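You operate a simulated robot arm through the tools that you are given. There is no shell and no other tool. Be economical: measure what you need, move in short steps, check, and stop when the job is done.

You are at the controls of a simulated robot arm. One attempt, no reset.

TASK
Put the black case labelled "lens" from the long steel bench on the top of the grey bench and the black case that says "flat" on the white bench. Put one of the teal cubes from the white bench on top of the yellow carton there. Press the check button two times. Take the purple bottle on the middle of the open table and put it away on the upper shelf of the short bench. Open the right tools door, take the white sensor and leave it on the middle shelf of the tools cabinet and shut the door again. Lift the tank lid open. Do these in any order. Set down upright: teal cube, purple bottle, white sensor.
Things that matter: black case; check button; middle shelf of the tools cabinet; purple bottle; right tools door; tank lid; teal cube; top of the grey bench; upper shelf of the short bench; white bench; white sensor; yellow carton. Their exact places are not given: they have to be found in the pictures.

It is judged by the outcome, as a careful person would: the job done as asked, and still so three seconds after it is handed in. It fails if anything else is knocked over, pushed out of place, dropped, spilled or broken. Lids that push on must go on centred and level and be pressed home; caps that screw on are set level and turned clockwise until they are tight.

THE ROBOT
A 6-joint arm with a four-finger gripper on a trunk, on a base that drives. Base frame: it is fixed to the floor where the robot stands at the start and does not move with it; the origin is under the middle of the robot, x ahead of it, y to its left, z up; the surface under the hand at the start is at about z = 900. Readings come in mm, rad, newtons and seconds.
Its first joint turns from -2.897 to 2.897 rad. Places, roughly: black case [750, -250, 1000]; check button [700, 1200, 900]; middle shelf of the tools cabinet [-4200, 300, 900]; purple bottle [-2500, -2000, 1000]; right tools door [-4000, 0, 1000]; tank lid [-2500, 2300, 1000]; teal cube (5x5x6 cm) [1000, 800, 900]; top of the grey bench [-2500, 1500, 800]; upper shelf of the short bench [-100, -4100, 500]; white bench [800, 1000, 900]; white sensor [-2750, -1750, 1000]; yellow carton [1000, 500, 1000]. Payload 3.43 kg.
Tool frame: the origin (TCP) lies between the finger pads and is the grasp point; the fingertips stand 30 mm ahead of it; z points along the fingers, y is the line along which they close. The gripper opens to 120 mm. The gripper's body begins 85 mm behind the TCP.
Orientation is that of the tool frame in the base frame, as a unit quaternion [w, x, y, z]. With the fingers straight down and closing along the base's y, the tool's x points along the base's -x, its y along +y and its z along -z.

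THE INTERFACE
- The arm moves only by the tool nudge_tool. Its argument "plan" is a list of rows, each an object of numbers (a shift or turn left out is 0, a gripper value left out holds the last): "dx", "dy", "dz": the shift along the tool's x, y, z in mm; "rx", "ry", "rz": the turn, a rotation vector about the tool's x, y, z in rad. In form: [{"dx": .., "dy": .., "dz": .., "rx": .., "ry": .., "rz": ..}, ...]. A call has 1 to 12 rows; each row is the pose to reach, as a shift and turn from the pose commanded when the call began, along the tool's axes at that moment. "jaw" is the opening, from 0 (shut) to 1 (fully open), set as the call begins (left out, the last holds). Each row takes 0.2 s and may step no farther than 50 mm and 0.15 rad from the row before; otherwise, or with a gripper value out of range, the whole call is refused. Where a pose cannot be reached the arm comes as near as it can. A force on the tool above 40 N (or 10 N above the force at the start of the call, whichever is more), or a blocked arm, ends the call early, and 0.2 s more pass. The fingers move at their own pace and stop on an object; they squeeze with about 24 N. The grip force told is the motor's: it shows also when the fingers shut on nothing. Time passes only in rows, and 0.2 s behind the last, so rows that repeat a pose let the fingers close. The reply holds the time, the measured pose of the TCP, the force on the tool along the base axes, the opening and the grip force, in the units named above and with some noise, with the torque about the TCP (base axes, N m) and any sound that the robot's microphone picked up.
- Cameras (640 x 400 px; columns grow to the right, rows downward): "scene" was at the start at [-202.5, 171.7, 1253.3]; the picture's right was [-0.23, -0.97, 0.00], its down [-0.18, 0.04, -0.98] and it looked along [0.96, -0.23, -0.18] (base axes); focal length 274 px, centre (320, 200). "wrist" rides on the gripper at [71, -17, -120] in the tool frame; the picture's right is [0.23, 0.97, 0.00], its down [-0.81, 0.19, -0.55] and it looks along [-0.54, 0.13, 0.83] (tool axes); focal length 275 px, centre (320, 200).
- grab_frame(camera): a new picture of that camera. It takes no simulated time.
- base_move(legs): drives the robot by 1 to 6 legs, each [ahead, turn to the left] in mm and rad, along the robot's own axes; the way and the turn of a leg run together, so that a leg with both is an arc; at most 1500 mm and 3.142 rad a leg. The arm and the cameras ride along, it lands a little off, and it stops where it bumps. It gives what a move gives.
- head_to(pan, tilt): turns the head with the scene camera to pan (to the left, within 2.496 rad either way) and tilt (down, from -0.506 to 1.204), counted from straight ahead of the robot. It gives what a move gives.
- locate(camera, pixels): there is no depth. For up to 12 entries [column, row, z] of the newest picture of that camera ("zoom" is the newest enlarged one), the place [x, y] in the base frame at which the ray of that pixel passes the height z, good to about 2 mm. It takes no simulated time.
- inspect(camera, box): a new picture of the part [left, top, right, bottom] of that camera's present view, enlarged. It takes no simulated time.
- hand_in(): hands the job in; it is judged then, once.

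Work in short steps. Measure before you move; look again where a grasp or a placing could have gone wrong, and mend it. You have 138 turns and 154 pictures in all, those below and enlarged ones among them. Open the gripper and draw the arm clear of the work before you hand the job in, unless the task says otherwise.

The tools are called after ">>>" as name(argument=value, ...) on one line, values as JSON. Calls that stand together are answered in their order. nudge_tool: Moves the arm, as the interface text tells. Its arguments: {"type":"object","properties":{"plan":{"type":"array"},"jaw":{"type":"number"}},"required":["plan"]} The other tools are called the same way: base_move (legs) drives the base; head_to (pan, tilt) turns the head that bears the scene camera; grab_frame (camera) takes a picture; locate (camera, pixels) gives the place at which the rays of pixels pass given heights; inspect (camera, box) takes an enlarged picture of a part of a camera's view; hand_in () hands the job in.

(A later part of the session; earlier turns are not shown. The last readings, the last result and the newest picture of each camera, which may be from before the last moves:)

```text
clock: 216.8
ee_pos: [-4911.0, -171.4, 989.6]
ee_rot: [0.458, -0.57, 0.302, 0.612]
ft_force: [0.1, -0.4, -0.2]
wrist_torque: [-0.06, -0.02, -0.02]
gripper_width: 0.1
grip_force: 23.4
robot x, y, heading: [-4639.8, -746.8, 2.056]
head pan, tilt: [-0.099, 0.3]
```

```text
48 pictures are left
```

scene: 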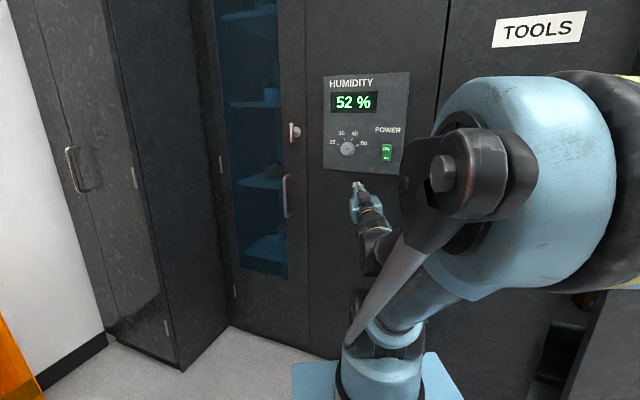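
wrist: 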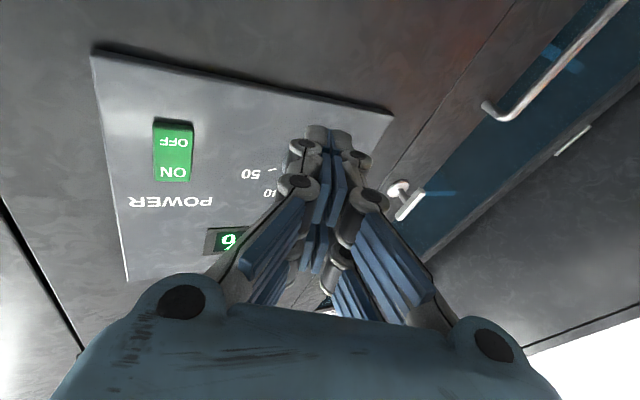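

I leave the base and swing the arm itself to the right (about its axis near (-4766,-508)), levelling the tool to point diagonally at the door gap.

>>> nudge_tool(plan=[{"dx": 11.2, "dy": -38.2, "dz": 0.8, "rx": 0.108, "ry": 0.02, "rz": 0.002}, {"dx": 21.9, "dy": -77.2, "dz": -2.7, "rx": 0.215, "ry": 0.041, "rz": 0.004}, {"dx": 31.7, "dy": -115.9, "dz": -10.6, "rx": 0.323, "ry": 0.061, "rz": 0.005}, {"dx": 40.8, "dy": -154.4, "dz": -22.9, "rx": 0.43, "ry": 0.081, "rz": 0.007}, {"dx": 48.9, "dy": -192.1, "dz": -39.3, "rx": 0.538, "ry": 0.102, "rz": 0.009}, {"dx": 56.2, "dy": -228.5, "dz": -60.1, "rx": 0.646, "ry": 0.122, "rz": 0.011}, {"dx": 62.4, "dy": -263.1, "dz": -85, "rx": 0.753, "ry": 0.142, "rz": 0.013}, {"dx": 67.6, "dy": -295.4, "dz": -113.9, "rx": 0.861, "ry": 0.162, "rz": 0.014}, {"dx": 71.8, "dy": -324.7, "dz": -146.2, "rx": 0.968, "ry": 0.183, "rz": 0.016}, {"dx": 74.9, "dy": -350.9, "dz": -181.9, "rx": 1.076, "ry": 0.203, "rz": 0.018}, {"dx": 76.9, "dy": -373.7, "dz": -220.8, "rx": 1.184, "ry": 0.223, "rz": 0.02}, {"dx": 77.8, "dy": -392.6, "dz": -262.5, "rx": 1.291, "ry": 0.244, "rz": 0.022}])

>>> head_to(pan=-1.1, tilt=0.25)

>>> grab_frame(camera="scene")

>>> grab_frame(camera="wrist")

```text
clock: 219.4
ee_pos: [-4440.6, -227.7, 924.5]
ee_rot: [0.654, -0.248, 0.672, 0.242]
ft_force: [0.8, -0.5, 2.8]
wrist_torque: [-0.08, 0.12, 0.1]
gripper_width: 0.3
grip_force: 23.4
out of reach, approached as far as the arm can: row 3, 4, 5, 6, 7, 8, 9, 10, 11
robot x, y, heading: [-4637.3, -749.2, 2.054]
head pan, tilt: [-0.099, 0.3]
```

```text
clock: 220.7
ee_pos: [-4441.0, -229.0, 923.3]
ee_rot: [0.654, -0.249, 0.672, 0.242]
ft_force: [0.1, -0.2, -0.1]
wrist_torque: [-0.01, 0.01, -0.03]
gripper_width: 0.2
grip_force: 24.1
robot x, y, heading: [-4634.1, -750.6, 2.054]
head pan, tilt: [-1.1, 0.25]
```

```text
47 pictures are left
```

scene: 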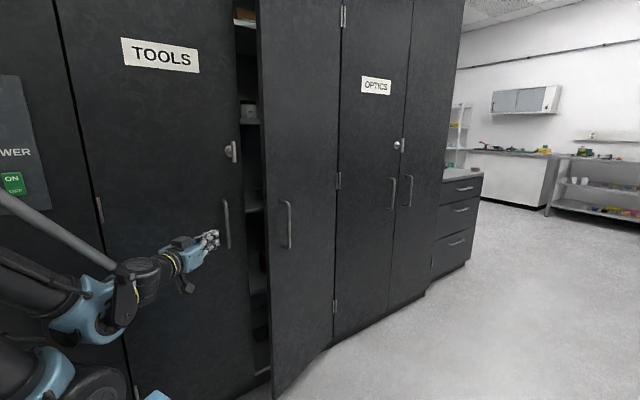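

```text
46 pictures are left
```

wrist: 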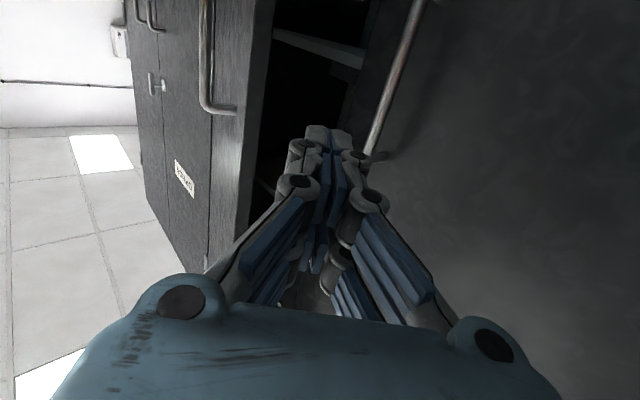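

Now the gap is clearly visible with the tool pointing into it. I extend 230 mm to put the tips behind the door edge.

>>> nudge_tool(plan=[{"dz": 48}, {"dz": 96}, {"dz": 144}, {"dz": 190}, {"dz": 225}])

>>> grab_frame(camera="scene")

```text
clock: 221.9
ee_pos: [-4266.7, -81.1, 932.9]
ee_rot: [0.663, -0.244, 0.664, 0.244]
ft_force: [0.4, -0.4, -0.1]
wrist_torque: [-0.02, 0.03, 0.02]
gripper_width: 0.0
grip_force: 23.9
robot x, y, heading: [-4639.2, -749.5, 2.06]
head pan, tilt: [-1.1, 0.25]
```

```text
45 pictures are left
```

scene: 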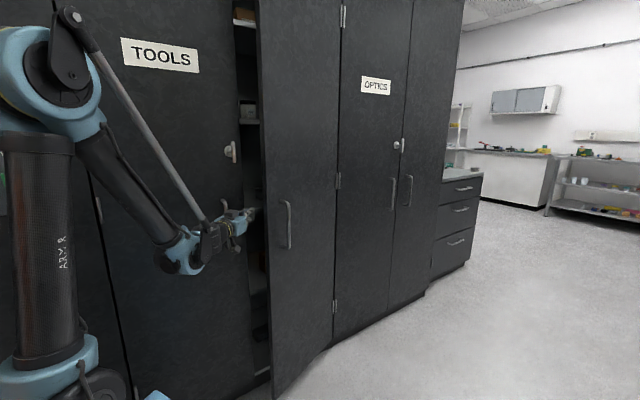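

The tips are behind the edge. I swing the arm clockwise about its axis to pull the door open.

>>> nudge_tool(plan=[{"dz": 4, "dy": -39.6, "rx": 0.06}, {"dz": 5, "dy": -79.6, "rx": 0.12}, {"dz": 4, "dy": -120, "rx": 0.18}, {"dz": 1, "dy": -160, "rx": 0.24}, {"dz": -5, "dy": -201, "rx": 0.3}, {"dz": -14, "dy": -241, "rx": 0.36}, {"dz": -25, "dy": -281, "rx": 0.42}])

>>> grab_frame(camera="scene")

```text
clock: 223.5
ee_pos: [-4105.6, -317.5, 932.4]
ee_rot: [0.7, -0.101, 0.7, 0.101]
ft_force: [0.4, 0.4, -0.3]
wrist_torque: [-0.01, 0.01, 0.02]
gripper_width: 0.2
grip_force: 24.0
robot x, y, heading: [-4638.5, -746.1, 2.054]
head pan, tilt: [-1.1, 0.25]
```

```text
44 pictures are left
```

scene: 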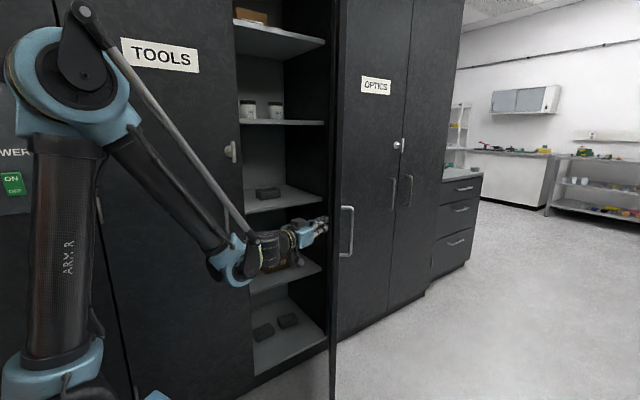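

The door is ~55° open and stays. I push on from inside to about 85°.

>>> nudge_tool(plan=[{"dy": -16, "dz": 45}, {"dy": -32, "dz": 90}, {"dy": -49, "dz": 135}, {"dy": -65, "dz": 180}, {"dy": -81, "dz": 221}])

>>> grab_frame(camera="scene")

```text
clock: 224.7
ee_pos: [-3869.7, -329.3, 932.4]
ee_rot: [0.7, -0.1, 0.699, 0.101]
ft_force: [-0.3, 0.0, 0.4]
wrist_torque: [-0.03, 0.01, 0.04]
gripper_width: 0.0
grip_force: 24.1
robot x, y, heading: [-4635.6, -747.9, 2.055]
head pan, tilt: [-1.1, 0.25]
```

```text
43 pictures are left
```

scene: 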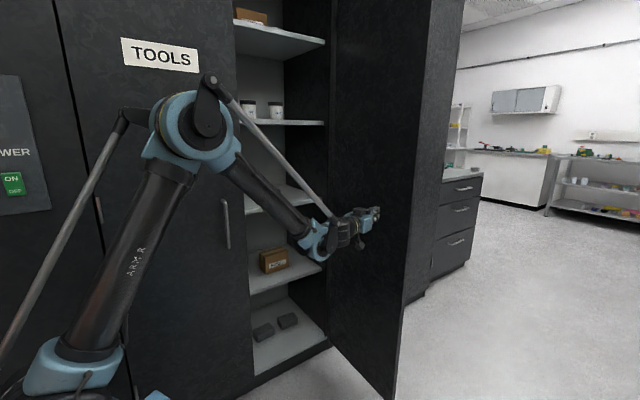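

The door is ~85° open and stays. I retract the arm, put the tool down and swing it to the front, then turn and reverse along the corridor toward the table.

>>> nudge_tool(plan=[{"dy": 8, "dz": -48}, {"dy": 16, "dz": -96}, {"dy": 24, "dz": -144}, {"dy": 32, "dz": -192}, {"dy": 40, "dz": -240}, {"dy": 48, "dz": -288}, {"dy": 56, "dz": -336}, {"dy": 64, "dz": -384}, {"dy": 72, "dz": -432}, {"dy": 80, "dz": -478}])

>>> nudge_tool(plan=[{"dx": -20, "ry": 0.142}, {"dx": -40, "ry": 0.285}, {"dx": -60, "ry": 0.427}, {"dx": -80, "ry": 0.57}, {"dx": -100, "ry": 0.713}, {"dx": -120, "ry": 0.856}, {"dx": -140, "ry": 1.0}, {"dx": -160, "ry": 1.142}, {"dx": -180, "ry": 1.285}, {"dx": -200, "ry": 1.428}, {"dx": -220, "ry": 1.57}])

>>> nudge_tool(plan=[{"dx": 2.6, "dy": 47.6, "rz": -0.111}, {"dx": 10.6, "dy": 94.7, "rz": -0.222}, {"dx": 23.6, "dy": 140.6, "rz": -0.333}, {"dx": 41.7, "dy": 184.7, "rz": -0.444}, {"dx": 64.6, "dy": 226.6, "rz": -0.555}, {"dx": 92.1, "dy": 265.7, "rz": -0.666}, {"dx": 123.7, "dy": 301.5, "rz": -0.777}, {"dx": 158.9, "dy": 333.5, "rz": -0.888}])

>>> nudge_tool(plan=[{"dx": 2.6, "dy": 47.6, "rz": -0.111}, {"dx": 10.6, "dy": 94.7, "rz": -0.222}, {"dx": 23.6, "dy": 140.6, "rz": -0.333}, {"dx": 41.7, "dy": 184.7, "rz": -0.444}, {"dx": 64.6, "dy": 226.6, "rz": -0.555}, {"dx": 92.1, "dy": 265.7, "rz": -0.666}, {"dx": 123.7, "dy": 301.5, "rz": -0.777}, {"dx": 158.9, "dy": 333.5, "rz": -0.888}])

>>> base_move(legs=[[0, 1.07]])

>>> grab_frame(camera="scene")

```text
clock: 226.9
ee_pos: [-4347.2, -387.3, 933.0]
ee_rot: [0.7, -0.1, 0.699, 0.101]
ft_force: [0.0, 0.0, 0.1]
wrist_torque: [-0.05, 0.02, 0.02]
gripper_width: 0.0
grip_force: 24.1
robot x, y, heading: [-4635.4, -749.3, 2.051]
head pan, tilt: [-1.1, 0.25]
```

```text
clock: 229.3
ee_pos: [-4338.8, -415.7, 1149.6]
ee_rot: [0.052, -0.149, 0.979, -0.132]
ft_force: [0.9, 0.7, 0.0]
wrist_torque: [0.02, 0.04, -0.01]
gripper_width: 0.0
grip_force: 24.2
out of reach, approached as far as the arm can: row 4, 5, 6, 7, 8, 9, 10, 11
robot x, y, heading: [-4636.3, -751.7, 2.059]
head pan, tilt: [-1.1, 0.25]
```

```text
clock: 231.1
ee_pos: [-4594.9, -155.5, 1045.9]
ee_rot: [0.02, -0.548, 0.818, -0.171]
ft_force: [0.2, -0.5, 1.2]
wrist_torque: [0.08, 0.07, 0.01]
gripper_width: 0.3
grip_force: 23.9
out of reach, approached as far as the arm can: row 2, 3, 4, 5, 6, 7, 8
robot x, y, heading: [-4637.6, -748.1, 2.057]
head pan, tilt: [-1.1, 0.25]
```

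```text
clock: 232.9
ee_pos: [-4940.8, -170.8, 969.8]
ee_rot: [-0.061, 0.828, -0.516, 0.211]
ft_force: [-0.5, -0.2, 1.1]
wrist_torque: [0.02, -0.04, -0.01]
gripper_width: 0.1
grip_force: 24.0
out of reach, approached as far as the arm can: row 2, 3, 4, 5, 6, 7, 8
robot x, y, heading: [-4635.6, -752.1, 2.052]
head pan, tilt: [-1.1, 0.25]
```

```text
clock: 236.3
ee_pos: [-5290.5, -730.6, 969.6]
ee_rot: [-0.162, 0.975, -0.024, 0.151]
ft_force: [-0.3, 0.6, 1.1]
wrist_torque: [-0.03, -0.02, 0.03]
gripper_width: 0.2
grip_force: 23.9
robot x, y, heading: [-4635.0, -742.0, 3.117]
head pan, tilt: [-1.1, 0.25]
```

```text
42 pictures are left
```

scene: 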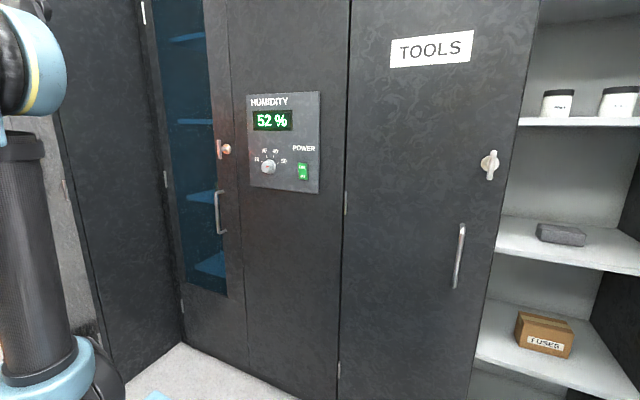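

The tool tilted during the swing; I level it and raise it to the carry height, then reverse down the corridor and look at the table.

>>> nudge_tool(plan=[{"dx": 6, "dy": -16, "dz": -43, "rx": -0.065, "ry": -0.061, "rz": -0.01}, {"dx": 13, "dy": -32, "dz": -86, "rx": -0.131, "ry": -0.122, "rz": -0.02}, {"dx": 19, "dy": -47, "dz": -130, "rx": -0.196, "ry": -0.183, "rz": -0.03}, {"dx": 26, "dy": -63, "dz": -173, "rx": -0.262, "ry": -0.244, "rz": -0.04}, {"dx": 32, "dy": -79, "dz": -216, "rx": -0.327, "ry": -0.305, "rz": -0.049}])

>>> base_move(legs=[[-1500, 0], [-360, 0]])

>>> head_to(pan=1.5, tilt=0.3)

>>> grab_frame(camera="scene")

```text
clock: 237.5
ee_pos: [-5311.3, -723.6, 1210.1]
ee_rot: [-0.138, 0.99, 0.001, -0.024]
ft_force: [0.0, -0.1, 1.2]
wrist_torque: [0.0, 0.01, -0.01]
gripper_width: 0.0
grip_force: 24.2
out of reach, approached as far as the arm can: row 1, 2, 3, 4, 5
robot x, y, heading: [-4634.3, -740.7, 3.119]
head pan, tilt: [-1.1, 0.25]
```

```text
clock: 247.0
ee_pos: [-3455.2, -773.8, 1208.1]
ee_rot: [-0.138, 0.99, 0.003, -0.024]
ft_force: [0.4, -0.1, 1.0]
wrist_torque: [-0.01, 0.0, -0.02]
gripper_width: 0.0
grip_force: 24.2
robot x, y, heading: [-2781.7, -790.9, 3.123]
head pan, tilt: [-1.1, 0.25]
```

```text
clock: 249.3
ee_pos: [-3442.1, -774.3, 1217.3]
ee_rot: [-0.138, 0.99, 0.002, -0.03]
ft_force: [0.9, 0.4, -0.3]
wrist_torque: [0.01, 0.01, -0.03]
gripper_width: 0.0
grip_force: 24.2
robot x, y, heading: [-2783.5, -790.8, 3.118]
head pan, tilt: [1.499, 0.3]
```

```text
41 pictures are left
```

scene: 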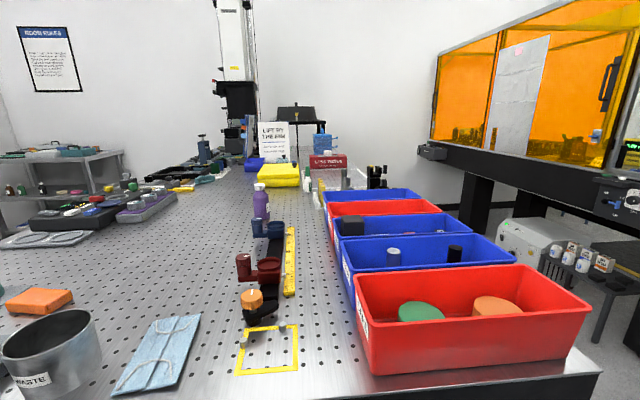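

I see the purple bottle at (261,200). I zoom on the bins and middle for the white sensor.

>>> inspect(camera="scene", box=[220, 170, 540, 350])

>>> locate(camera="scene", pixels=[[261, 222, 900], [394, 266, 900], [454, 262, 900], [370, 375, 900], [590, 370, 900], [300, 215, 900], [345, 290, 960], [267, 350, 900]])

```text
2.00 times, centred on (380, 260) of scene
```

zoom: 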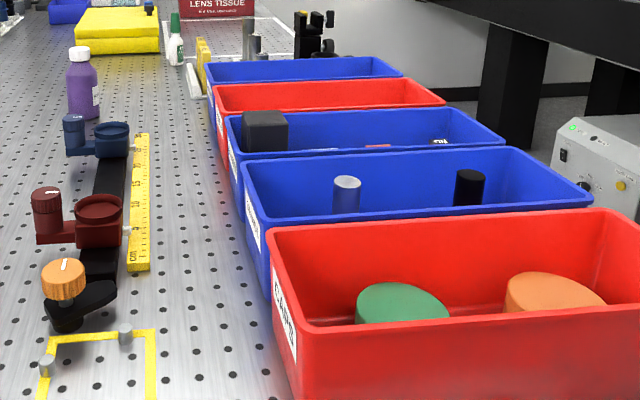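

```text
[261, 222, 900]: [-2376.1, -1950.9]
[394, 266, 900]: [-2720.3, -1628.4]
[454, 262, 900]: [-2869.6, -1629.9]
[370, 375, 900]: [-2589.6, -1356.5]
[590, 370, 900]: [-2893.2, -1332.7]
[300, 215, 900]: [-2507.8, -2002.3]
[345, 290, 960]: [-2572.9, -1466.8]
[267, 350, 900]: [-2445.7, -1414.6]
```

The white cylinder in the second (blue) bin is a candidate. I reverse a little, turn to face the table, try to level the tool, and view with the wrist camera.

>>> base_move(legs=[[-140, 0], [0, 1.594]])

>>> nudge_tool(plan=[{"rx": -0.09, "ry": 0.03}, {"rx": -0.18, "ry": 0.05}, {"rx": -0.275, "ry": 0.05}], jaw=1)

>>> grab_frame(camera="wrist")

```text
clock: 255.1
ee_pos: [-2628.7, -1450.6, 1217.6]
ee_rot: [-0.074, 0.684, 0.715, -0.12]
ft_force: [0.2, 0.3, 0.0]
wrist_torque: [-0.03, 0.04, -0.02]
gripper_width: 0.2
grip_force: 24.1
robot x, y, heading: [-2650.5, -789.6, -1.549]
head pan, tilt: [1.499, 0.3]
```

```text
clock: 255.9
ee_pos: [-2628.9, -1436.5, 1224.1]
ee_rot: [-0.07, 0.686, 0.714, -0.121]
ft_force: [0.6, -0.8, -0.3]
wrist_torque: [0.0, 0.03, 0.0]
gripper_width: 120.1
grip_force: 0.1
out of reach, approached as far as the arm can: row 1, 2, 3
robot x, y, heading: [-2652.3, -790.3, -1.547]
head pan, tilt: [1.499, 0.3]
```

```text
39 pictures are left
```

wrist: 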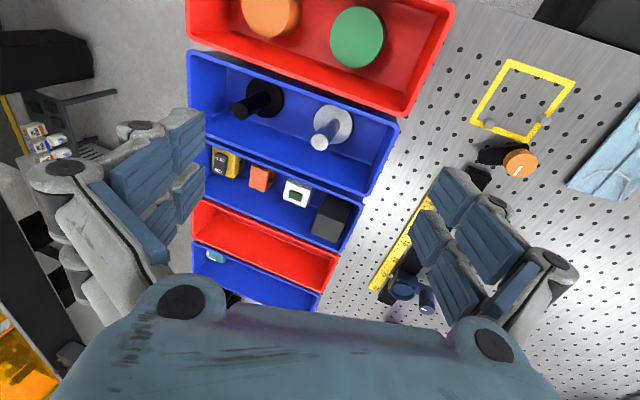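

The white sensor sits in the third bin at (298,193). I zoom in and locate it and the bin's walls.

>>> inspect(camera="wrist", box=[190, 120, 390, 260])

>>> locate(camera="wrist", pixels=[[298, 190, 950], [289, 180, 950], [312, 187, 950], [306, 204, 950], [286, 197, 950], [262, 165, 950], [325, 200, 950], [210, 145, 1000], [363, 207, 1000], [195, 200, 1000], [345, 250, 1000], [298, 205, 910]])

```text
2.86 times, centred on (290, 190) of wrist
```

zoom: 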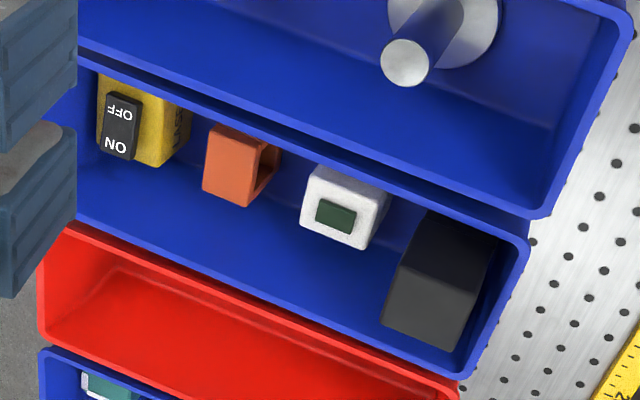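

```text
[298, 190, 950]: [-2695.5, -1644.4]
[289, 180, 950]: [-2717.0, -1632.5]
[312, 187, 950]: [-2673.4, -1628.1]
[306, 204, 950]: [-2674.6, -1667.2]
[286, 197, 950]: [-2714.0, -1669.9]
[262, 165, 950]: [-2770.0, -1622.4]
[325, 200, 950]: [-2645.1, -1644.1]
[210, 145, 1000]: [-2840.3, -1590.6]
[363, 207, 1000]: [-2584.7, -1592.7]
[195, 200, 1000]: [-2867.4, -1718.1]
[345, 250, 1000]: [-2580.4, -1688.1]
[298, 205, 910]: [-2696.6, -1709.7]
```

White sensor ≈(-2698,-1655), ~42 mm wide, top ≈945. Since the shelf needs a slanted hand, I pitch the tool 0.55 rad forward and go to a pre-grasp point above it.

>>> nudge_tool(plan=[{"dx": -25, "dy": -5, "dz": 30, "rx": -0.05, "ry": -0.095, "rz": 0.023}, {"dx": -49, "dy": -11, "dz": 68, "rx": -0.1, "ry": -0.19, "rz": 0.045}, {"dx": -74, "dy": -16, "dz": 106, "rx": -0.151, "ry": -0.284, "rz": 0.068}, {"dx": -99, "dy": -22, "dz": 145, "rx": -0.202, "ry": -0.379, "rz": 0.09}, {"dx": -124, "dy": -27, "dz": 183, "rx": -0.252, "ry": -0.474, "rz": 0.113}], jaw=0.5)

>>> grab_frame(camera="wrist")

```text
clock: 257.1
ee_pos: [-2659.7, -1571.9, 1066.9]
ee_rot: [0.124, 0.663, 0.686, -0.273]
ft_force: [-1.1, 0.3, 0.5]
wrist_torque: [-0.04, 0.02, 0.01]
gripper_width: 59.9
grip_force: 0.0
out of reach, approached as far as the arm can: row 1, 2, 3, 4, 5
robot x, y, heading: [-2647.6, -792.7, -1.551]
head pan, tilt: [1.499, 0.3]
```

```text
37 pictures are left
```

wrist: 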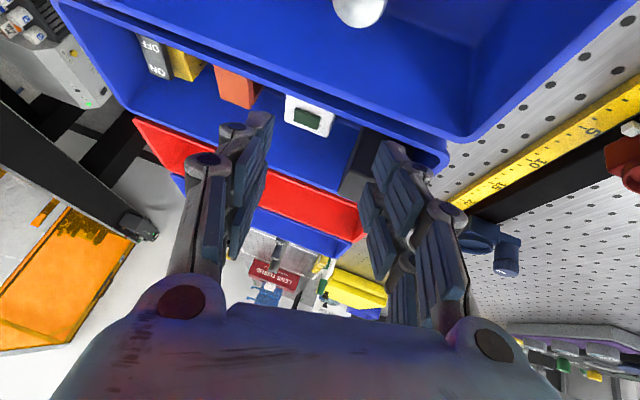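

The wrist is at a joint limit giving a sideways lean; I accept an azimuth offset and level the closing axis by turning the tool +0.366 about its axis, then look again.

>>> nudge_tool(plan=[{"dx": 2, "dy": -3, "dz": 9, "rz": 0.12}, {"dx": 3, "dy": -6, "dz": 17, "rz": 0.25}, {"dx": 4.6, "dy": -8.8, "dz": 20, "rz": 0.366}])

>>> inspect(camera="wrist", box=[160, 20, 480, 220])

```text
clock: 257.9
ee_pos: [-2671.0, -1578.7, 1046.8]
ee_rot: [0.171, 0.777, 0.552, -0.25]
ft_force: [-0.4, 0.2, 1.0]
wrist_torque: [0.0, 0.02, 0.04]
gripper_width: 60.1
grip_force: 0.1
robot x, y, heading: [-2654.6, -791.0, -1.555]
head pan, tilt: [1.499, 0.3]
```

```text
2.00 times, centred on (320, 120) of wrist
```

zoom: 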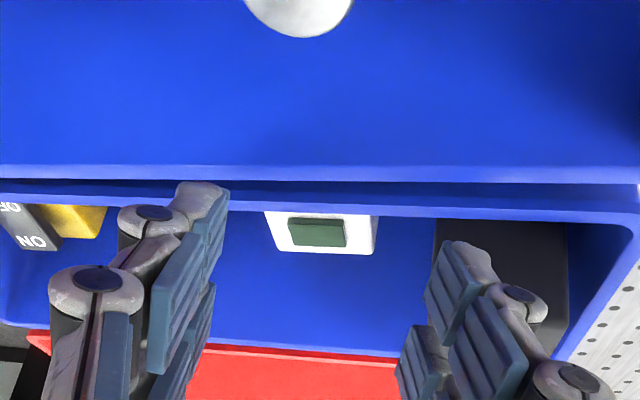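

>>> locate(camera="zoom", pixels=[[279, 250, 945], [373, 254, 945], [316, 232, 945], [268, 213, 945], [378, 216, 945], [320, 205, 980], [320, 352, 980], [435, 300, 945]])

```text
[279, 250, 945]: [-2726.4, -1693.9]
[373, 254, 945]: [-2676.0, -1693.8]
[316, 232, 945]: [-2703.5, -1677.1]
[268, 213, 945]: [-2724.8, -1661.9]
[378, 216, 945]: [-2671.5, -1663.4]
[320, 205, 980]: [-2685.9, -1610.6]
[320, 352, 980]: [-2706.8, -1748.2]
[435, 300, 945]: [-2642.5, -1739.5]
```

Triangulating both views: sensor top is z≈977, centre (-2692,-1631); rims ≈1033. I slide in along the tool to TCP z≈950, grip, and lift back out.

>>> nudge_tool(plan=[{"dx": 9, "dy": -1, "dz": 30}, {"dx": 9, "dy": -1, "dz": 65}, {"dx": 9, "dy": -1, "dz": 95}, {"dx": 9, "dy": -1, "dz": 112}])

>>> grab_frame(camera="wrist")

```text
clock: 258.2
ee_pos: [-2670.7, -1573.9, 1040.2]
ee_rot: [0.176, 0.776, 0.55, -0.254]
ft_force: [-0.2, -3.0, -1.8]
wrist_torque: [0.1, 0.04, -0.09]
gripper_width: 59.9
grip_force: 0.0
out of reach, approached as far as the arm can: row 1
robot x, y, heading: [-2653.6, -789.3, -1.551]
head pan, tilt: [1.499, 0.3]
stopped in row 1: the force on the tool passed its limit at 66 N (the readings are from after the stop); the commanded pose is now the measured one
```

```text
35 pictures are left
```

wrist: 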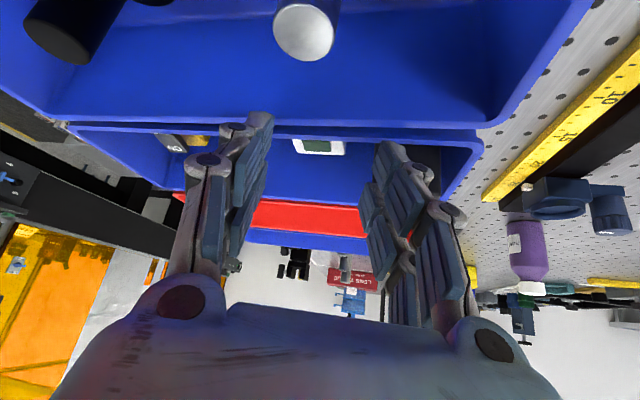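

The tips touched the bin rim (about y -1590, z 1015). I lift, pass further over the rim, and look before going in.

>>> nudge_tool(plan=[{"dx": -14, "dy": 0, "dz": -20}, {"dx": -38, "dy": 3, "dz": -4}, {"dx": -38, "dy": 4, "dz": 22}])

>>> inspect(camera="wrist", box=[160, 60, 480, 260])

```text
clock: 259.0
ee_pos: [-2679.8, -1614.3, 1045.9]
ee_rot: [0.174, 0.776, 0.549, -0.259]
ft_force: [1.8, 1.9, 4.6]
wrist_torque: [-0.01, -0.1, 0.05]
gripper_width: 64.6
grip_force: 0.4
robot x, y, heading: [-2652.1, -791.0, -1.55]
head pan, tilt: [1.499, 0.3]
```

```text
2.00 times, centred on (320, 160) of wrist
```

zoom: 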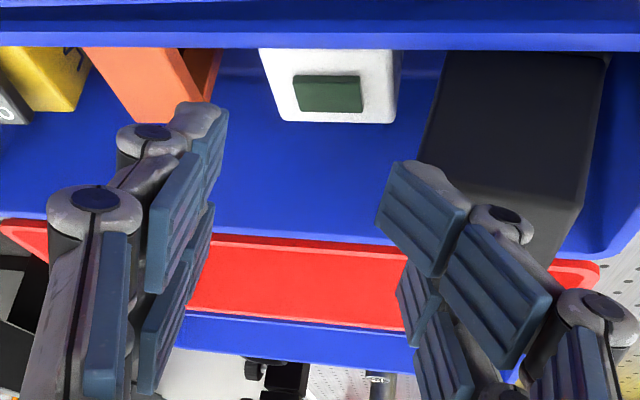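

The gap to the neighbours is only ~13 mm per side, so the tool must be square to the sensor. I lift out, turn the base 0.6 rad right to free the wrist, and re-pose squarely (closing along x) above the sensor.

>>> nudge_tool(plan=[{"dx": -22, "dz": -31}, {"dx": -43, "dz": -61}, {"dx": -65, "dz": -92}, {"dx": -86, "dz": -122}], jaw=0.4)

>>> base_move(legs=[[0, -0.6]])

>>> nudge_tool(plan=[{"dx": 24.3, "dy": 29.2, "dz": -8.8, "rx": -0.045, "rz": -0.064}, {"dx": 48.6, "dy": 58.4, "dz": -17.6, "rx": -0.091, "rz": -0.128}, {"dx": 73, "dy": 87.6, "dz": -26.3, "rx": -0.136, "rz": -0.191}, {"dx": 97.3, "dy": 116.9, "dz": -35.1, "rx": -0.181, "rz": -0.255}, {"dx": 121.6, "dy": 146.1, "dz": -43.9, "rx": -0.227, "rz": -0.319}, {"dx": 146, "dy": 175.3, "dz": -52.7, "rx": -0.272, "rz": -0.383}, {"dx": 170.3, "dy": 204.6, "dz": -61.4, "rx": -0.317, "rz": -0.446}, {"dx": 194.6, "dy": 233.8, "dz": -70.2, "rx": -0.363, "rz": -0.51}, {"dx": 218.9, "dy": 263, "dz": -79, "rx": -0.408, "rz": -0.574}, {"dx": 243.3, "dy": 292.2, "dz": -87.8, "rx": -0.453, "rz": -0.638}, {"dx": 267.6, "dy": 321.5, "dz": -96.5, "rx": -0.499, "rz": -0.701}, {"dx": 291.9, "dy": 350.7, "dz": -105.3, "rx": -0.544, "ry": 0.009, "rz": -0.765}])

>>> grab_frame(camera="wrist")

```text
clock: 260.0
ee_pos: [-2677.5, -1614.6, 1194.1]
ee_rot: [0.174, 0.776, 0.549, -0.257]
ft_force: [0.0, 0.2, 0.5]
wrist_torque: [0.01, -0.03, -0.01]
gripper_width: 47.9
grip_force: 0.0
robot x, y, heading: [-2651.6, -788.1, -1.551]
head pan, tilt: [1.499, 0.3]
```

```text
clock: 262.3
ee_pos: [-3143.0, -1451.7, 1193.2]
ee_rot: [0.088, 0.904, 0.291, -0.3]
ft_force: [-1.2, -0.4, -0.1]
wrist_torque: [-0.01, 0.02, 0.03]
gripper_width: 48.1
grip_force: 0.1
robot x, y, heading: [-2647.5, -792.2, -2.155]
head pan, tilt: [1.499, 0.3]
```

```text
clock: 264.9
ee_pos: [-2685.0, -1544.4, 1108.5]
ee_rot: [0.198, 0.685, 0.658, -0.242]
ft_force: [1.1, 0.7, 0.6]
wrist_torque: [0.02, -0.05, 0.0]
gripper_width: 47.9
grip_force: 0.0
out of reach, approached as far as the arm can: row 5, 6, 7, 8, 9, 10, 11, 12
robot x, y, heading: [-2643.0, -794.6, -2.158]
head pan, tilt: [1.499, 0.3]
```

```text
33 pictures are left
```

wrist: 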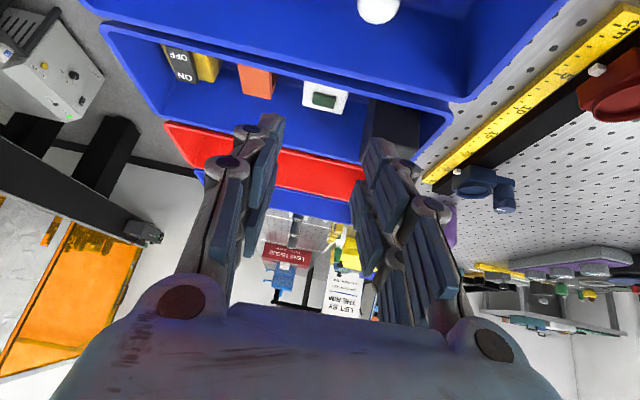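

Nearly square now. I locate the sensor top in this view at z 977.

>>> locate(camera="wrist", pixels=[[325, 99, 977], [303, 83, 977], [347, 92, 977], [340, 114, 977], [302, 105, 977], [270, 95, 977], [372, 105, 990], [325, 99, 960]])

```text
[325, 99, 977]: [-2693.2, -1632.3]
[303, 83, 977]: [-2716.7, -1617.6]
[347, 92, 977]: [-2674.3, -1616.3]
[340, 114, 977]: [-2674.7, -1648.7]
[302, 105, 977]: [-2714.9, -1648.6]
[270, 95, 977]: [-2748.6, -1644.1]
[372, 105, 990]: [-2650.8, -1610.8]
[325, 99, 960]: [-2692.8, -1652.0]
```

The sensor is confirmed at (-2695,-1632), with 33/23 mm gaps. I slide in with a 50 mm opening, grip, and lift out along the tool.

>>> nudge_tool(plan=[{"dx": 0, "dy": 1, "dz": 42}, {"dx": 2, "dy": 2, "dz": 85}, {"dx": 8, "dy": 2, "dz": 122}, {"dx": 12, "dy": 2, "dz": 150}, {"dx": 13.7, "dy": 2, "dz": 170}], jaw=0.42)

>>> nudge_tool(plan=[{"dz": 0}, {"dz": 0}, {"dz": 0}], jaw=0)

>>> nudge_tool(plan=[{"dx": -20, "dz": -25}, {"dx": -41, "dz": -53}, {"dx": -64, "dz": -86}, {"dx": -88, "dz": -120}, {"dx": -112, "dz": -155}, {"dx": -136, "dz": -190}])

>>> grab_frame(camera="wrist")

```text
clock: 265.6
ee_pos: [-2656.0, -1582.2, 1037.1]
ee_rot: [0.201, 0.675, 0.665, -0.248]
ft_force: [0.9, -1.8, -1.1]
wrist_torque: [0.09, 0.04, -0.02]
gripper_width: 50.5
grip_force: 0.5
out of reach, approached as far as the arm can: row 1, 2, 3
robot x, y, heading: [-2649.0, -793.3, -2.159]
head pan, tilt: [1.499, 0.3]
stopped in row 3: the force on the tool passed its limit at 95 N (the readings are from after the stop); the commanded pose is now the measured one
```

```text
clock: 266.4
ee_pos: [-2656.7, -1582.3, 1036.6]
ee_rot: [0.201, 0.676, 0.664, -0.247]
ft_force: [-0.8, 0.2, -0.8]
wrist_torque: [0.01, 0.02, 0.01]
gripper_width: 0.0
grip_force: 24.0
robot x, y, heading: [-2648.2, -790.6, -2.16]
head pan, tilt: [1.499, 0.3]
```

```text
clock: 267.8
ee_pos: [-2644.3, -1578.4, 1269.7]
ee_rot: [0.202, 0.675, 0.665, -0.247]
ft_force: [-0.2, -0.6, 0.1]
wrist_torque: [0.0, -0.06, -0.04]
gripper_width: 0.0
grip_force: 24.4
robot x, y, heading: [-2646.3, -789.2, -2.158]
head pan, tilt: [1.499, 0.3]
```

```text
32 pictures are left
```

wrist: 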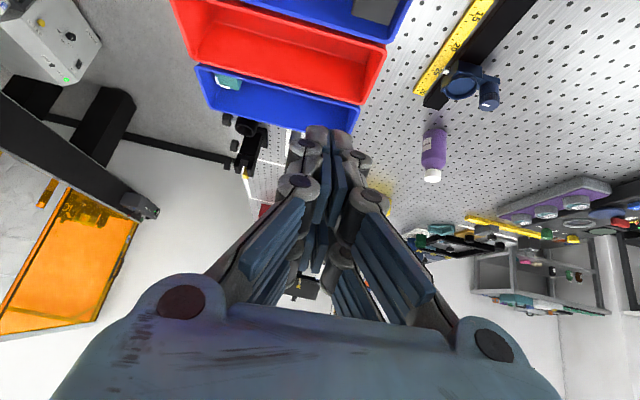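

The flipped wrist joint is what blocks me. I unwind it: first pitch the tool up past the forearm's axis (tool above horizontal), in free space over the table.

>>> nudge_tool(plan=[{"dx": -11.6, "dy": 4.5, "dz": 8.5, "rx": -0.028, "ry": -0.131, "rz": 0.03}, {"dx": -23, "dy": 9, "dz": 17, "rx": -0.056, "ry": -0.261, "rz": 0.061}, {"dx": -35, "dy": 13.5, "dz": 25, "rx": -0.085, "ry": -0.392, "rz": 0.091}, {"dx": -46, "dy": 18, "dz": 34, "rx": -0.113, "ry": -0.522, "rz": 0.122}, {"dx": -58, "dy": 22, "dz": 42, "rx": -0.141, "ry": -0.653, "rz": 0.152}, {"dx": -70, "dy": 27, "dz": 51, "rx": -0.169, "ry": -0.784, "rz": 0.182}, {"dx": -81, "dy": 31, "dz": 59, "rx": -0.197, "ry": -0.914, "rz": 0.213}, {"dx": -93, "dy": 36, "dz": 68, "rx": -0.226, "ry": -1.045, "rz": 0.243}, {"dx": -104, "dy": 40, "dz": 76, "rx": -0.254, "ry": -1.175, "rz": 0.274}, {"dx": -116, "dy": 45, "dz": 84, "rx": -0.282, "ry": -1.306, "rz": 0.304}])

```text
clock: 270.0
ee_pos: [-2602.1, -1721.8, 1270.0]
ee_rot: [0.681, 0.44, 0.33, -0.484]
ft_force: [-0.7, 1.4, -0.2]
wrist_torque: [0.05, 0.02, 0.02]
gripper_width: 0.2
grip_force: 23.3
robot x, y, heading: [-2647.4, -797.3, -2.159]
head pan, tilt: [1.499, 0.3]
```

No limit was reported: the wrist went around. Now I remove the lean, pitch straight back down in the arm's plane, then square up above the sensor.

>>> nudge_tool(plan=[{"rx": -0.075, "ry": 0.013, "rz": -0.07}, {"rx": -0.15, "ry": 0.027, "rz": -0.14}, {"rx": -0.223, "ry": 0.04, "rz": -0.211}])

>>> nudge_tool(plan=[{"dx": -6, "dz": -14, "ry": 0.142}, {"dx": -12, "dz": -28, "ry": 0.284}, {"dx": -18, "dz": -41, "ry": 0.426}, {"dx": -23, "dz": -55, "ry": 0.568}, {"dx": -29, "dz": -69, "ry": 0.71}, {"dx": -35, "dz": -83, "ry": 0.852}, {"dx": -41, "dz": -97, "ry": 0.994}, {"dx": -47, "dz": -110, "ry": 1.136}, {"dx": -53, "dz": -124, "ry": 1.278}, {"dx": -58, "dz": -138, "ry": 1.42}])

>>> nudge_tool(plan=[{"dx": 26, "dy": -12, "dz": 30, "rx": 0.035, "rz": 0.058}, {"dx": 53, "dy": -24, "dz": 61, "rx": 0.071, "rz": 0.115}, {"dx": 79, "dy": -36, "dz": 92, "rx": 0.106, "rz": 0.173}, {"dx": 106, "dy": -48, "dz": 123, "rx": 0.142, "rz": 0.231}], jaw=0.42)

>>> grab_frame(camera="wrist")

```text
clock: 270.8
ee_pos: [-2603.2, -1721.9, 1269.1]
ee_rot: [0.663, 0.336, 0.441, -0.504]
ft_force: [0.7, 0.1, 0.0]
wrist_torque: [0.0, 0.02, -0.01]
gripper_width: 0.0
grip_force: 23.8
robot x, y, heading: [-2649.8, -792.7, -2.159]
head pan, tilt: [1.499, 0.3]
```

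```text
clock: 273.0
ee_pos: [-2637.5, -1576.0, 1270.9]
ee_rot: [0.284, 0.603, 0.74, -0.088]
ft_force: [-0.4, 0.5, 0.2]
wrist_torque: [0.0, 0.03, -0.02]
gripper_width: 0.0
grip_force: 24.1
out of reach, approached as far as the arm can: row 3, 4, 5, 6, 7, 8, 9, 10
robot x, y, heading: [-2649.8, -793.9, -2.158]
head pan, tilt: [1.499, 0.3]
```

```text
clock: 274.0
ee_pos: [-2750.6, -1558.4, 1109.4]
ee_rot: [0.263, 0.674, 0.683, -0.101]
ft_force: [-0.4, 0.1, -0.1]
wrist_torque: [-0.03, 0.03, -0.01]
gripper_width: 50.5
grip_force: 0.0
out of reach, approached as far as the arm can: row 1, 2, 3, 4
robot x, y, heading: [-2650.5, -793.5, -2.157]
head pan, tilt: [1.499, 0.3]
```

```text
31 pictures are left
```

wrist: 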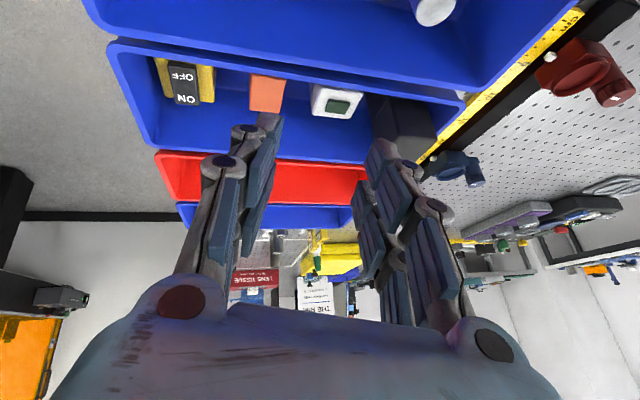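

It leaned the other way: the forearm itself points ~20° upward, so I must raise the tool much higher (≈50°) before coming down in the arm's plane. I do that in one chain.

>>> nudge_tool(plan=[{"dx": -35.3, "dy": 12.2, "dz": -13.6, "rx": -0.0045, "ry": -0.1477, "rz": -0.0201}, {"dx": -70.5, "dy": 24.5, "dz": -27.1, "rx": -0.009, "ry": -0.2954, "rz": -0.0402}, {"dx": -105.8, "dy": 36.7, "dz": -40.7, "rx": -0.0135, "ry": -0.4431, "rz": -0.0603}, {"dx": -141, "dy": 49, "dz": -54.2, "rx": -0.018, "ry": -0.5908, "rz": -0.0804}, {"dx": -176.4, "dy": 61.2, "dz": -67.8, "rx": -0.0225, "ry": -0.7385, "rz": -0.1005}, {"dx": -211.6, "dy": 73.5, "dz": -81.3, "rx": -0.027, "ry": -0.8862, "rz": -0.1206}, {"dx": -246.9, "dy": 85.7, "dz": -94.9, "rx": -0.0315, "ry": -1.0339, "rz": -0.1407}])

>>> nudge_tool(plan=[{"rx": -0.0045, "ry": -0.1477, "rz": -0.0201}, {"rx": -0.009, "ry": -0.2954, "rz": -0.0402}, {"rx": -0.0135, "ry": -0.4431, "rz": -0.0603}, {"rx": -0.018, "ry": -0.5908, "rz": -0.0804}, {"rx": -0.0225, "ry": -0.7385, "rz": -0.1005}, {"rx": -0.027, "ry": -0.8862, "rz": -0.1206}])

>>> nudge_tool(plan=[{"dx": -6.8, "dz": -23.6, "ry": 0.144}, {"dx": -13.6, "dz": -47.2, "ry": 0.288}, {"dx": -20.4, "dz": -70.8, "ry": 0.432}, {"dx": -27.2, "dz": -94.4, "ry": 0.576}, {"dx": -34, "dz": -118, "ry": 0.72}, {"dx": -40.6, "dz": -141.6, "ry": 0.864}, {"dx": -47.4, "dz": -165, "ry": 1.008}])

>>> nudge_tool(plan=[{"ry": 0.144}, {"ry": 0.288}, {"ry": 0.432}, {"ry": 0.576}, {"ry": 0.72}, {"ry": 0.863}])

>>> grab_frame(camera="wrist")

```text
clock: 275.6
ee_pos: [-2699.9, -1719.7, 1324.7]
ee_rot: [0.552, 0.478, 0.528, -0.434]
ft_force: [-0.3, 0.3, 0.9]
wrist_torque: [0.07, -0.12, -0.09]
gripper_width: 50.4
grip_force: 0.0
out of reach, approached as far as the arm can: row 7
robot x, y, heading: [-2647.0, -795.2, -2.156]
head pan, tilt: [1.499, 0.3]
```

```text
clock: 277.0
ee_pos: [-2698.8, -1717.9, 1327.3]
ee_rot: [0.712, 0.214, 0.249, -0.62]
ft_force: [-0.2, 0.2, -0.7]
wrist_torque: [0.06, -0.04, 0.01]
gripper_width: 50.5
grip_force: 0.1
out of reach, approached as far as the arm can: row 1
robot x, y, heading: [-2645.4, -793.8, -2.161]
head pan, tilt: [1.499, 0.3]
```

```text
clock: 278.6
ee_pos: [-2714.9, -1596.4, 1239.9]
ee_rot: [0.552, 0.467, 0.528, -0.445]
ft_force: [-0.4, -0.1, -2.1]
wrist_torque: [-0.14, 0.15, -0.02]
gripper_width: 50.4
grip_force: 0.0
out of reach, approached as far as the arm can: row 6, 7
robot x, y, heading: [-2648.5, -796.3, -2.157]
head pan, tilt: [1.499, 0.3]
```

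```text
clock: 280.0
ee_pos: [-2751.6, -1596.7, 1238.8]
ee_rot: [0.325, 0.58, 0.707, -0.241]
ft_force: [-0.2, 0.2, -0.3]
wrist_torque: [0.0, 0.03, 0.03]
gripper_width: 50.3
grip_force: 0.1
out of reach, approached as far as the arm can: row 1, 3, 4, 5, 6
robot x, y, heading: [-2649.0, -793.3, -2.155]
head pan, tilt: [1.499, 0.3]
```

```text
30 pictures are left
```

wrist: 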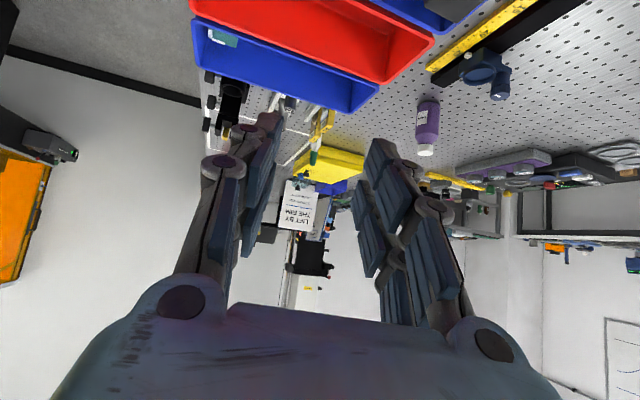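

Crossing below horizontal is still refused. I look at the arm itself with the head camera to understand its posture.

>>> head_to(pan=0.1, tilt=0.0)

>>> grab_frame(camera="scene")

```text
clock: 281.6
ee_pos: [-2753.0, -1595.6, 1238.0]
ee_rot: [0.326, 0.58, 0.707, -0.242]
ft_force: [0.3, 0.7, -0.5]
wrist_torque: [0.0, 0.0, -0.02]
gripper_width: 50.4
grip_force: 0.0
robot x, y, heading: [-2648.3, -792.1, -2.165]
head pan, tilt: [0.099, 0.0]
```

```text
29 pictures are left
```

scene: 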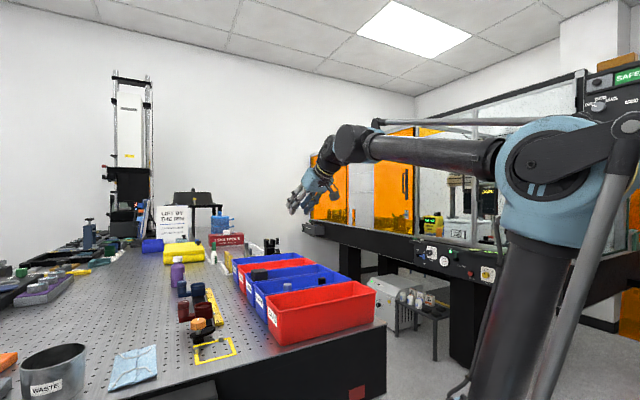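

The posture is normal, only the wrist branch is wrong. I replay the original reorientation backwards: go horizontal straight ahead of the robot at z≈1016, then pitch down while rising/retracting, exactly the reverse of the move that worked.

>>> nudge_tool(plan=[{"dx": 16.2, "dy": -37.6, "dz": -19.8, "rx": 0.097, "ry": -0.089, "rz": 0.033}, {"dx": 32.4, "dy": -75.2, "dz": -39.6, "rx": 0.194, "ry": -0.177, "rz": 0.066}, {"dx": 48.6, "dy": -112.9, "dz": -59.5, "rx": 0.291, "ry": -0.266, "rz": 0.099}, {"dx": 64.8, "dy": -150.5, "dz": -79.3, "rx": 0.389, "ry": -0.355, "rz": 0.132}, {"dx": 81, "dy": -188, "dz": -99, "rx": 0.486, "ry": -0.443, "rz": 0.164}, {"dx": 97, "dy": -225.7, "dz": -119, "rx": 0.583, "ry": -0.532, "rz": 0.197}, {"dx": 113.3, "dy": -263.4, "dz": -138.8, "rx": 0.68, "ry": -0.62, "rz": 0.23}, {"dx": 129.5, "dy": -301, "dz": -158.6, "rx": 0.777, "ry": -0.709, "rz": 0.263}])

>>> nudge_tool(plan=[{"dx": 44}, {"dx": 89}, {"dx": 133}, {"dx": 178}, {"dx": 222}])

>>> nudge_tool(plan=[{"dx": -19, "dz": -15, "ry": 0.127}, {"dx": -38, "dz": -30, "ry": 0.254}, {"dx": -57, "dz": -46, "ry": 0.381}, {"dx": -76, "dz": -61, "ry": 0.508}, {"dx": -95, "dz": -76, "ry": 0.635}, {"dx": -114, "dz": -91, "ry": 0.762}, {"dx": -133, "dz": -106, "ry": 0.889}, {"dx": -152, "dz": -121, "ry": 1.016}, {"dx": -171, "dz": -137, "ry": 1.143}, {"dx": -190, "dz": -152, "ry": 1.27}, {"dx": -209, "dz": -167, "ry": 1.397}, {"dx": -228, "dz": -182, "ry": 1.524}])

```text
clock: 283.4
ee_pos: [-3083.8, -1458.2, 1239.1]
ee_rot: [0.336, 0.622, 0.34, -0.62]
ft_force: [-0.4, 0.4, -0.3]
wrist_torque: [-0.02, 0.0, 0.01]
gripper_width: 50.4
grip_force: 0.0
out of reach, approached as far as the arm can: row 1, 2, 3, 4, 5, 6, 8
robot x, y, heading: [-2652.6, -792.4, -2.159]
head pan, tilt: [0.099, 0.0]
```

```text
clock: 284.6
ee_pos: [-3086.7, -1460.8, 1016.5]
ee_rot: [0.331, 0.627, 0.335, -0.621]
ft_force: [0.2, 0.4, -0.7]
wrist_torque: [0.0, 0.02, 0.01]
gripper_width: 50.4
grip_force: 0.1
robot x, y, heading: [-2649.9, -791.2, -2.157]
head pan, tilt: [0.099, 0.0]
```

```text
clock: 287.2
ee_pos: [-2986.0, -1309.7, 1246.4]
ee_rot: [0.01, 0.882, 0.471, -0.02]
ft_force: [-1.0, 1.1, 0.0]
wrist_torque: [-0.02, 0.01, 0.01]
gripper_width: 50.3
grip_force: 0.0
out of reach, approached as far as the arm can: row 1
robot x, y, heading: [-2646.5, -793.6, -2.155]
head pan, tilt: [0.099, 0.0]
```

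The wrist is unwound: the tool is straight down with no lean. Now I go to the squared, 0.55-rad-pitched pre-grasp above the sensor.

>>> nudge_tool(plan=[{"dx": -3.1, "dy": 41.4, "dz": 10, "rx": -0.019, "ry": -0.055, "rz": -0.063}, {"dx": -6.2, "dy": 82.9, "dz": 22, "rx": -0.039, "ry": -0.109, "rz": -0.127}, {"dx": -9.3, "dy": 124.3, "dz": 36, "rx": -0.058, "ry": -0.164, "rz": -0.19}, {"dx": -12.4, "dy": 165.8, "dz": 52, "rx": -0.078, "ry": -0.218, "rz": -0.253}, {"dx": -15.4, "dy": 207.2, "dz": 70, "rx": -0.097, "ry": -0.273, "rz": -0.317}, {"dx": -18.5, "dy": 248.7, "dz": 88, "rx": -0.117, "ry": -0.327, "rz": -0.38}, {"dx": -21.6, "dy": 290, "dz": 106, "rx": -0.136, "ry": -0.382, "rz": -0.443}, {"dx": -24.7, "dy": 331.6, "dz": 124, "rx": -0.156, "ry": -0.436, "rz": -0.507}, {"dx": -27.8, "dy": 373, "dz": 141.8, "rx": -0.175, "ry": -0.491, "rz": -0.57}])

>>> grab_frame(camera="wrist")

>>> locate(camera="wrist", pixels=[[320, 90, 977], [320, 110, 977], [300, 100, 977], [340, 100, 977]])

```text
clock: 289.2
ee_pos: [-2699.1, -1544.4, 1104.4]
ee_rot: [0.193, 0.68, 0.681, -0.194]
ft_force: [-0.8, 0.0, -0.7]
wrist_torque: [0.01, 0.02, 0.01]
gripper_width: 50.4
grip_force: 0.0
robot x, y, heading: [-2648.0, -794.2, -2.16]
head pan, tilt: [0.099, 0.0]
```

```text
28 pictures are left
```

wrist: 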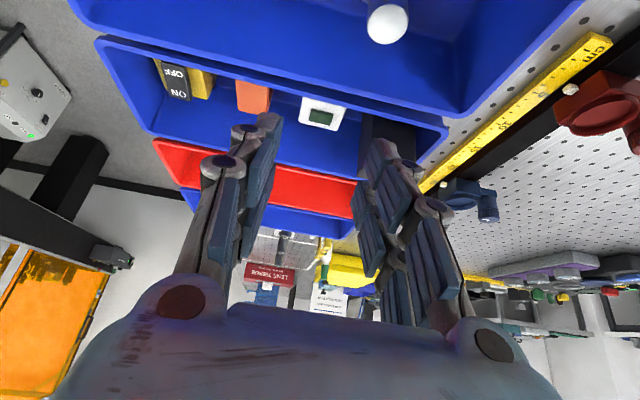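

```text
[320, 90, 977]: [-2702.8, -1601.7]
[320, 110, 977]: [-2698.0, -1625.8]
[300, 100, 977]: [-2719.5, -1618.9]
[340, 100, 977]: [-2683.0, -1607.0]
```

The sensor is at (322,117), on axis. I slide in, grip, and lift straight up.

>>> nudge_tool(plan=[{"dx": -1, "dy": 4, "dz": 45}, {"dx": -1, "dy": 4.6, "dz": 90}, {"dx": -1.7, "dy": 4.6, "dz": 130}, {"dx": -1.7, "dy": 4.6, "dz": 155}, {"dx": -1.7, "dy": 4.6, "dz": 168}])

>>> nudge_tool(plan=[{"dz": 0}, {"dz": 0}, {"dz": 0}], jaw=0)

>>> nudge_tool(plan=[{"dx": -20, "dz": -32}, {"dx": -42, "dz": -68}, {"dx": -64, "dz": -104}, {"dx": -86, "dz": -139}, {"dx": -108, "dz": -175}, {"dx": -130, "dz": -210}])

>>> grab_frame(camera="wrist")

```text
clock: 289.8
ee_pos: [-2688.0, -1585.8, 1036.3]
ee_rot: [0.194, 0.678, 0.68, -0.2]
ft_force: [-0.1, -2.3, -0.9]
wrist_torque: [0.12, 0.01, -0.01]
gripper_width: 9.7
grip_force: 8.1
robot x, y, heading: [-2646.1, -793.8, -2.158]
head pan, tilt: [0.099, 0.0]
stopped in row 3: the force on the tool passed its limit at 82 N (the readings are from after the stop); the commanded pose is now the measured one
```

```text
clock: 290.6
ee_pos: [-2688.7, -1584.8, 1036.4]
ee_rot: [0.193, 0.678, 0.68, -0.2]
ft_force: [-0.3, 0.1, -1.0]
wrist_torque: [-0.05, 0.0, -0.03]
gripper_width: 0.2
grip_force: 24.3
robot x, y, heading: [-2646.2, -792.0, -2.155]
head pan, tilt: [0.099, 0.0]
```

```text
clock: 292.0
ee_pos: [-2686.9, -1581.0, 1283.5]
ee_rot: [0.194, 0.678, 0.681, -0.199]
ft_force: [-0.5, 1.5, 0.1]
wrist_torque: [0.0, -0.03, 0.01]
gripper_width: 0.0
grip_force: 23.6
robot x, y, heading: [-2647.6, -791.6, -2.16]
head pan, tilt: [0.099, 0.0]
```

```text
27 pictures are left
```

wrist: 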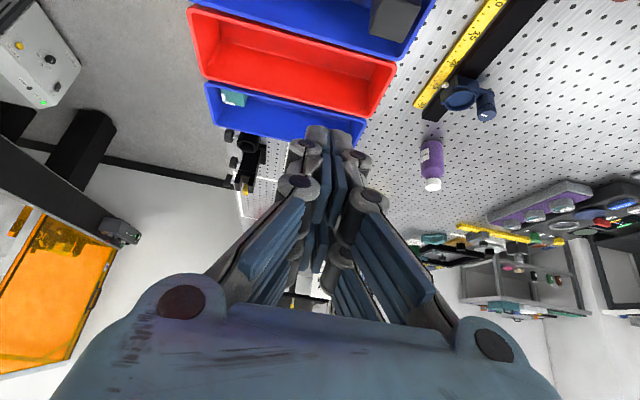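

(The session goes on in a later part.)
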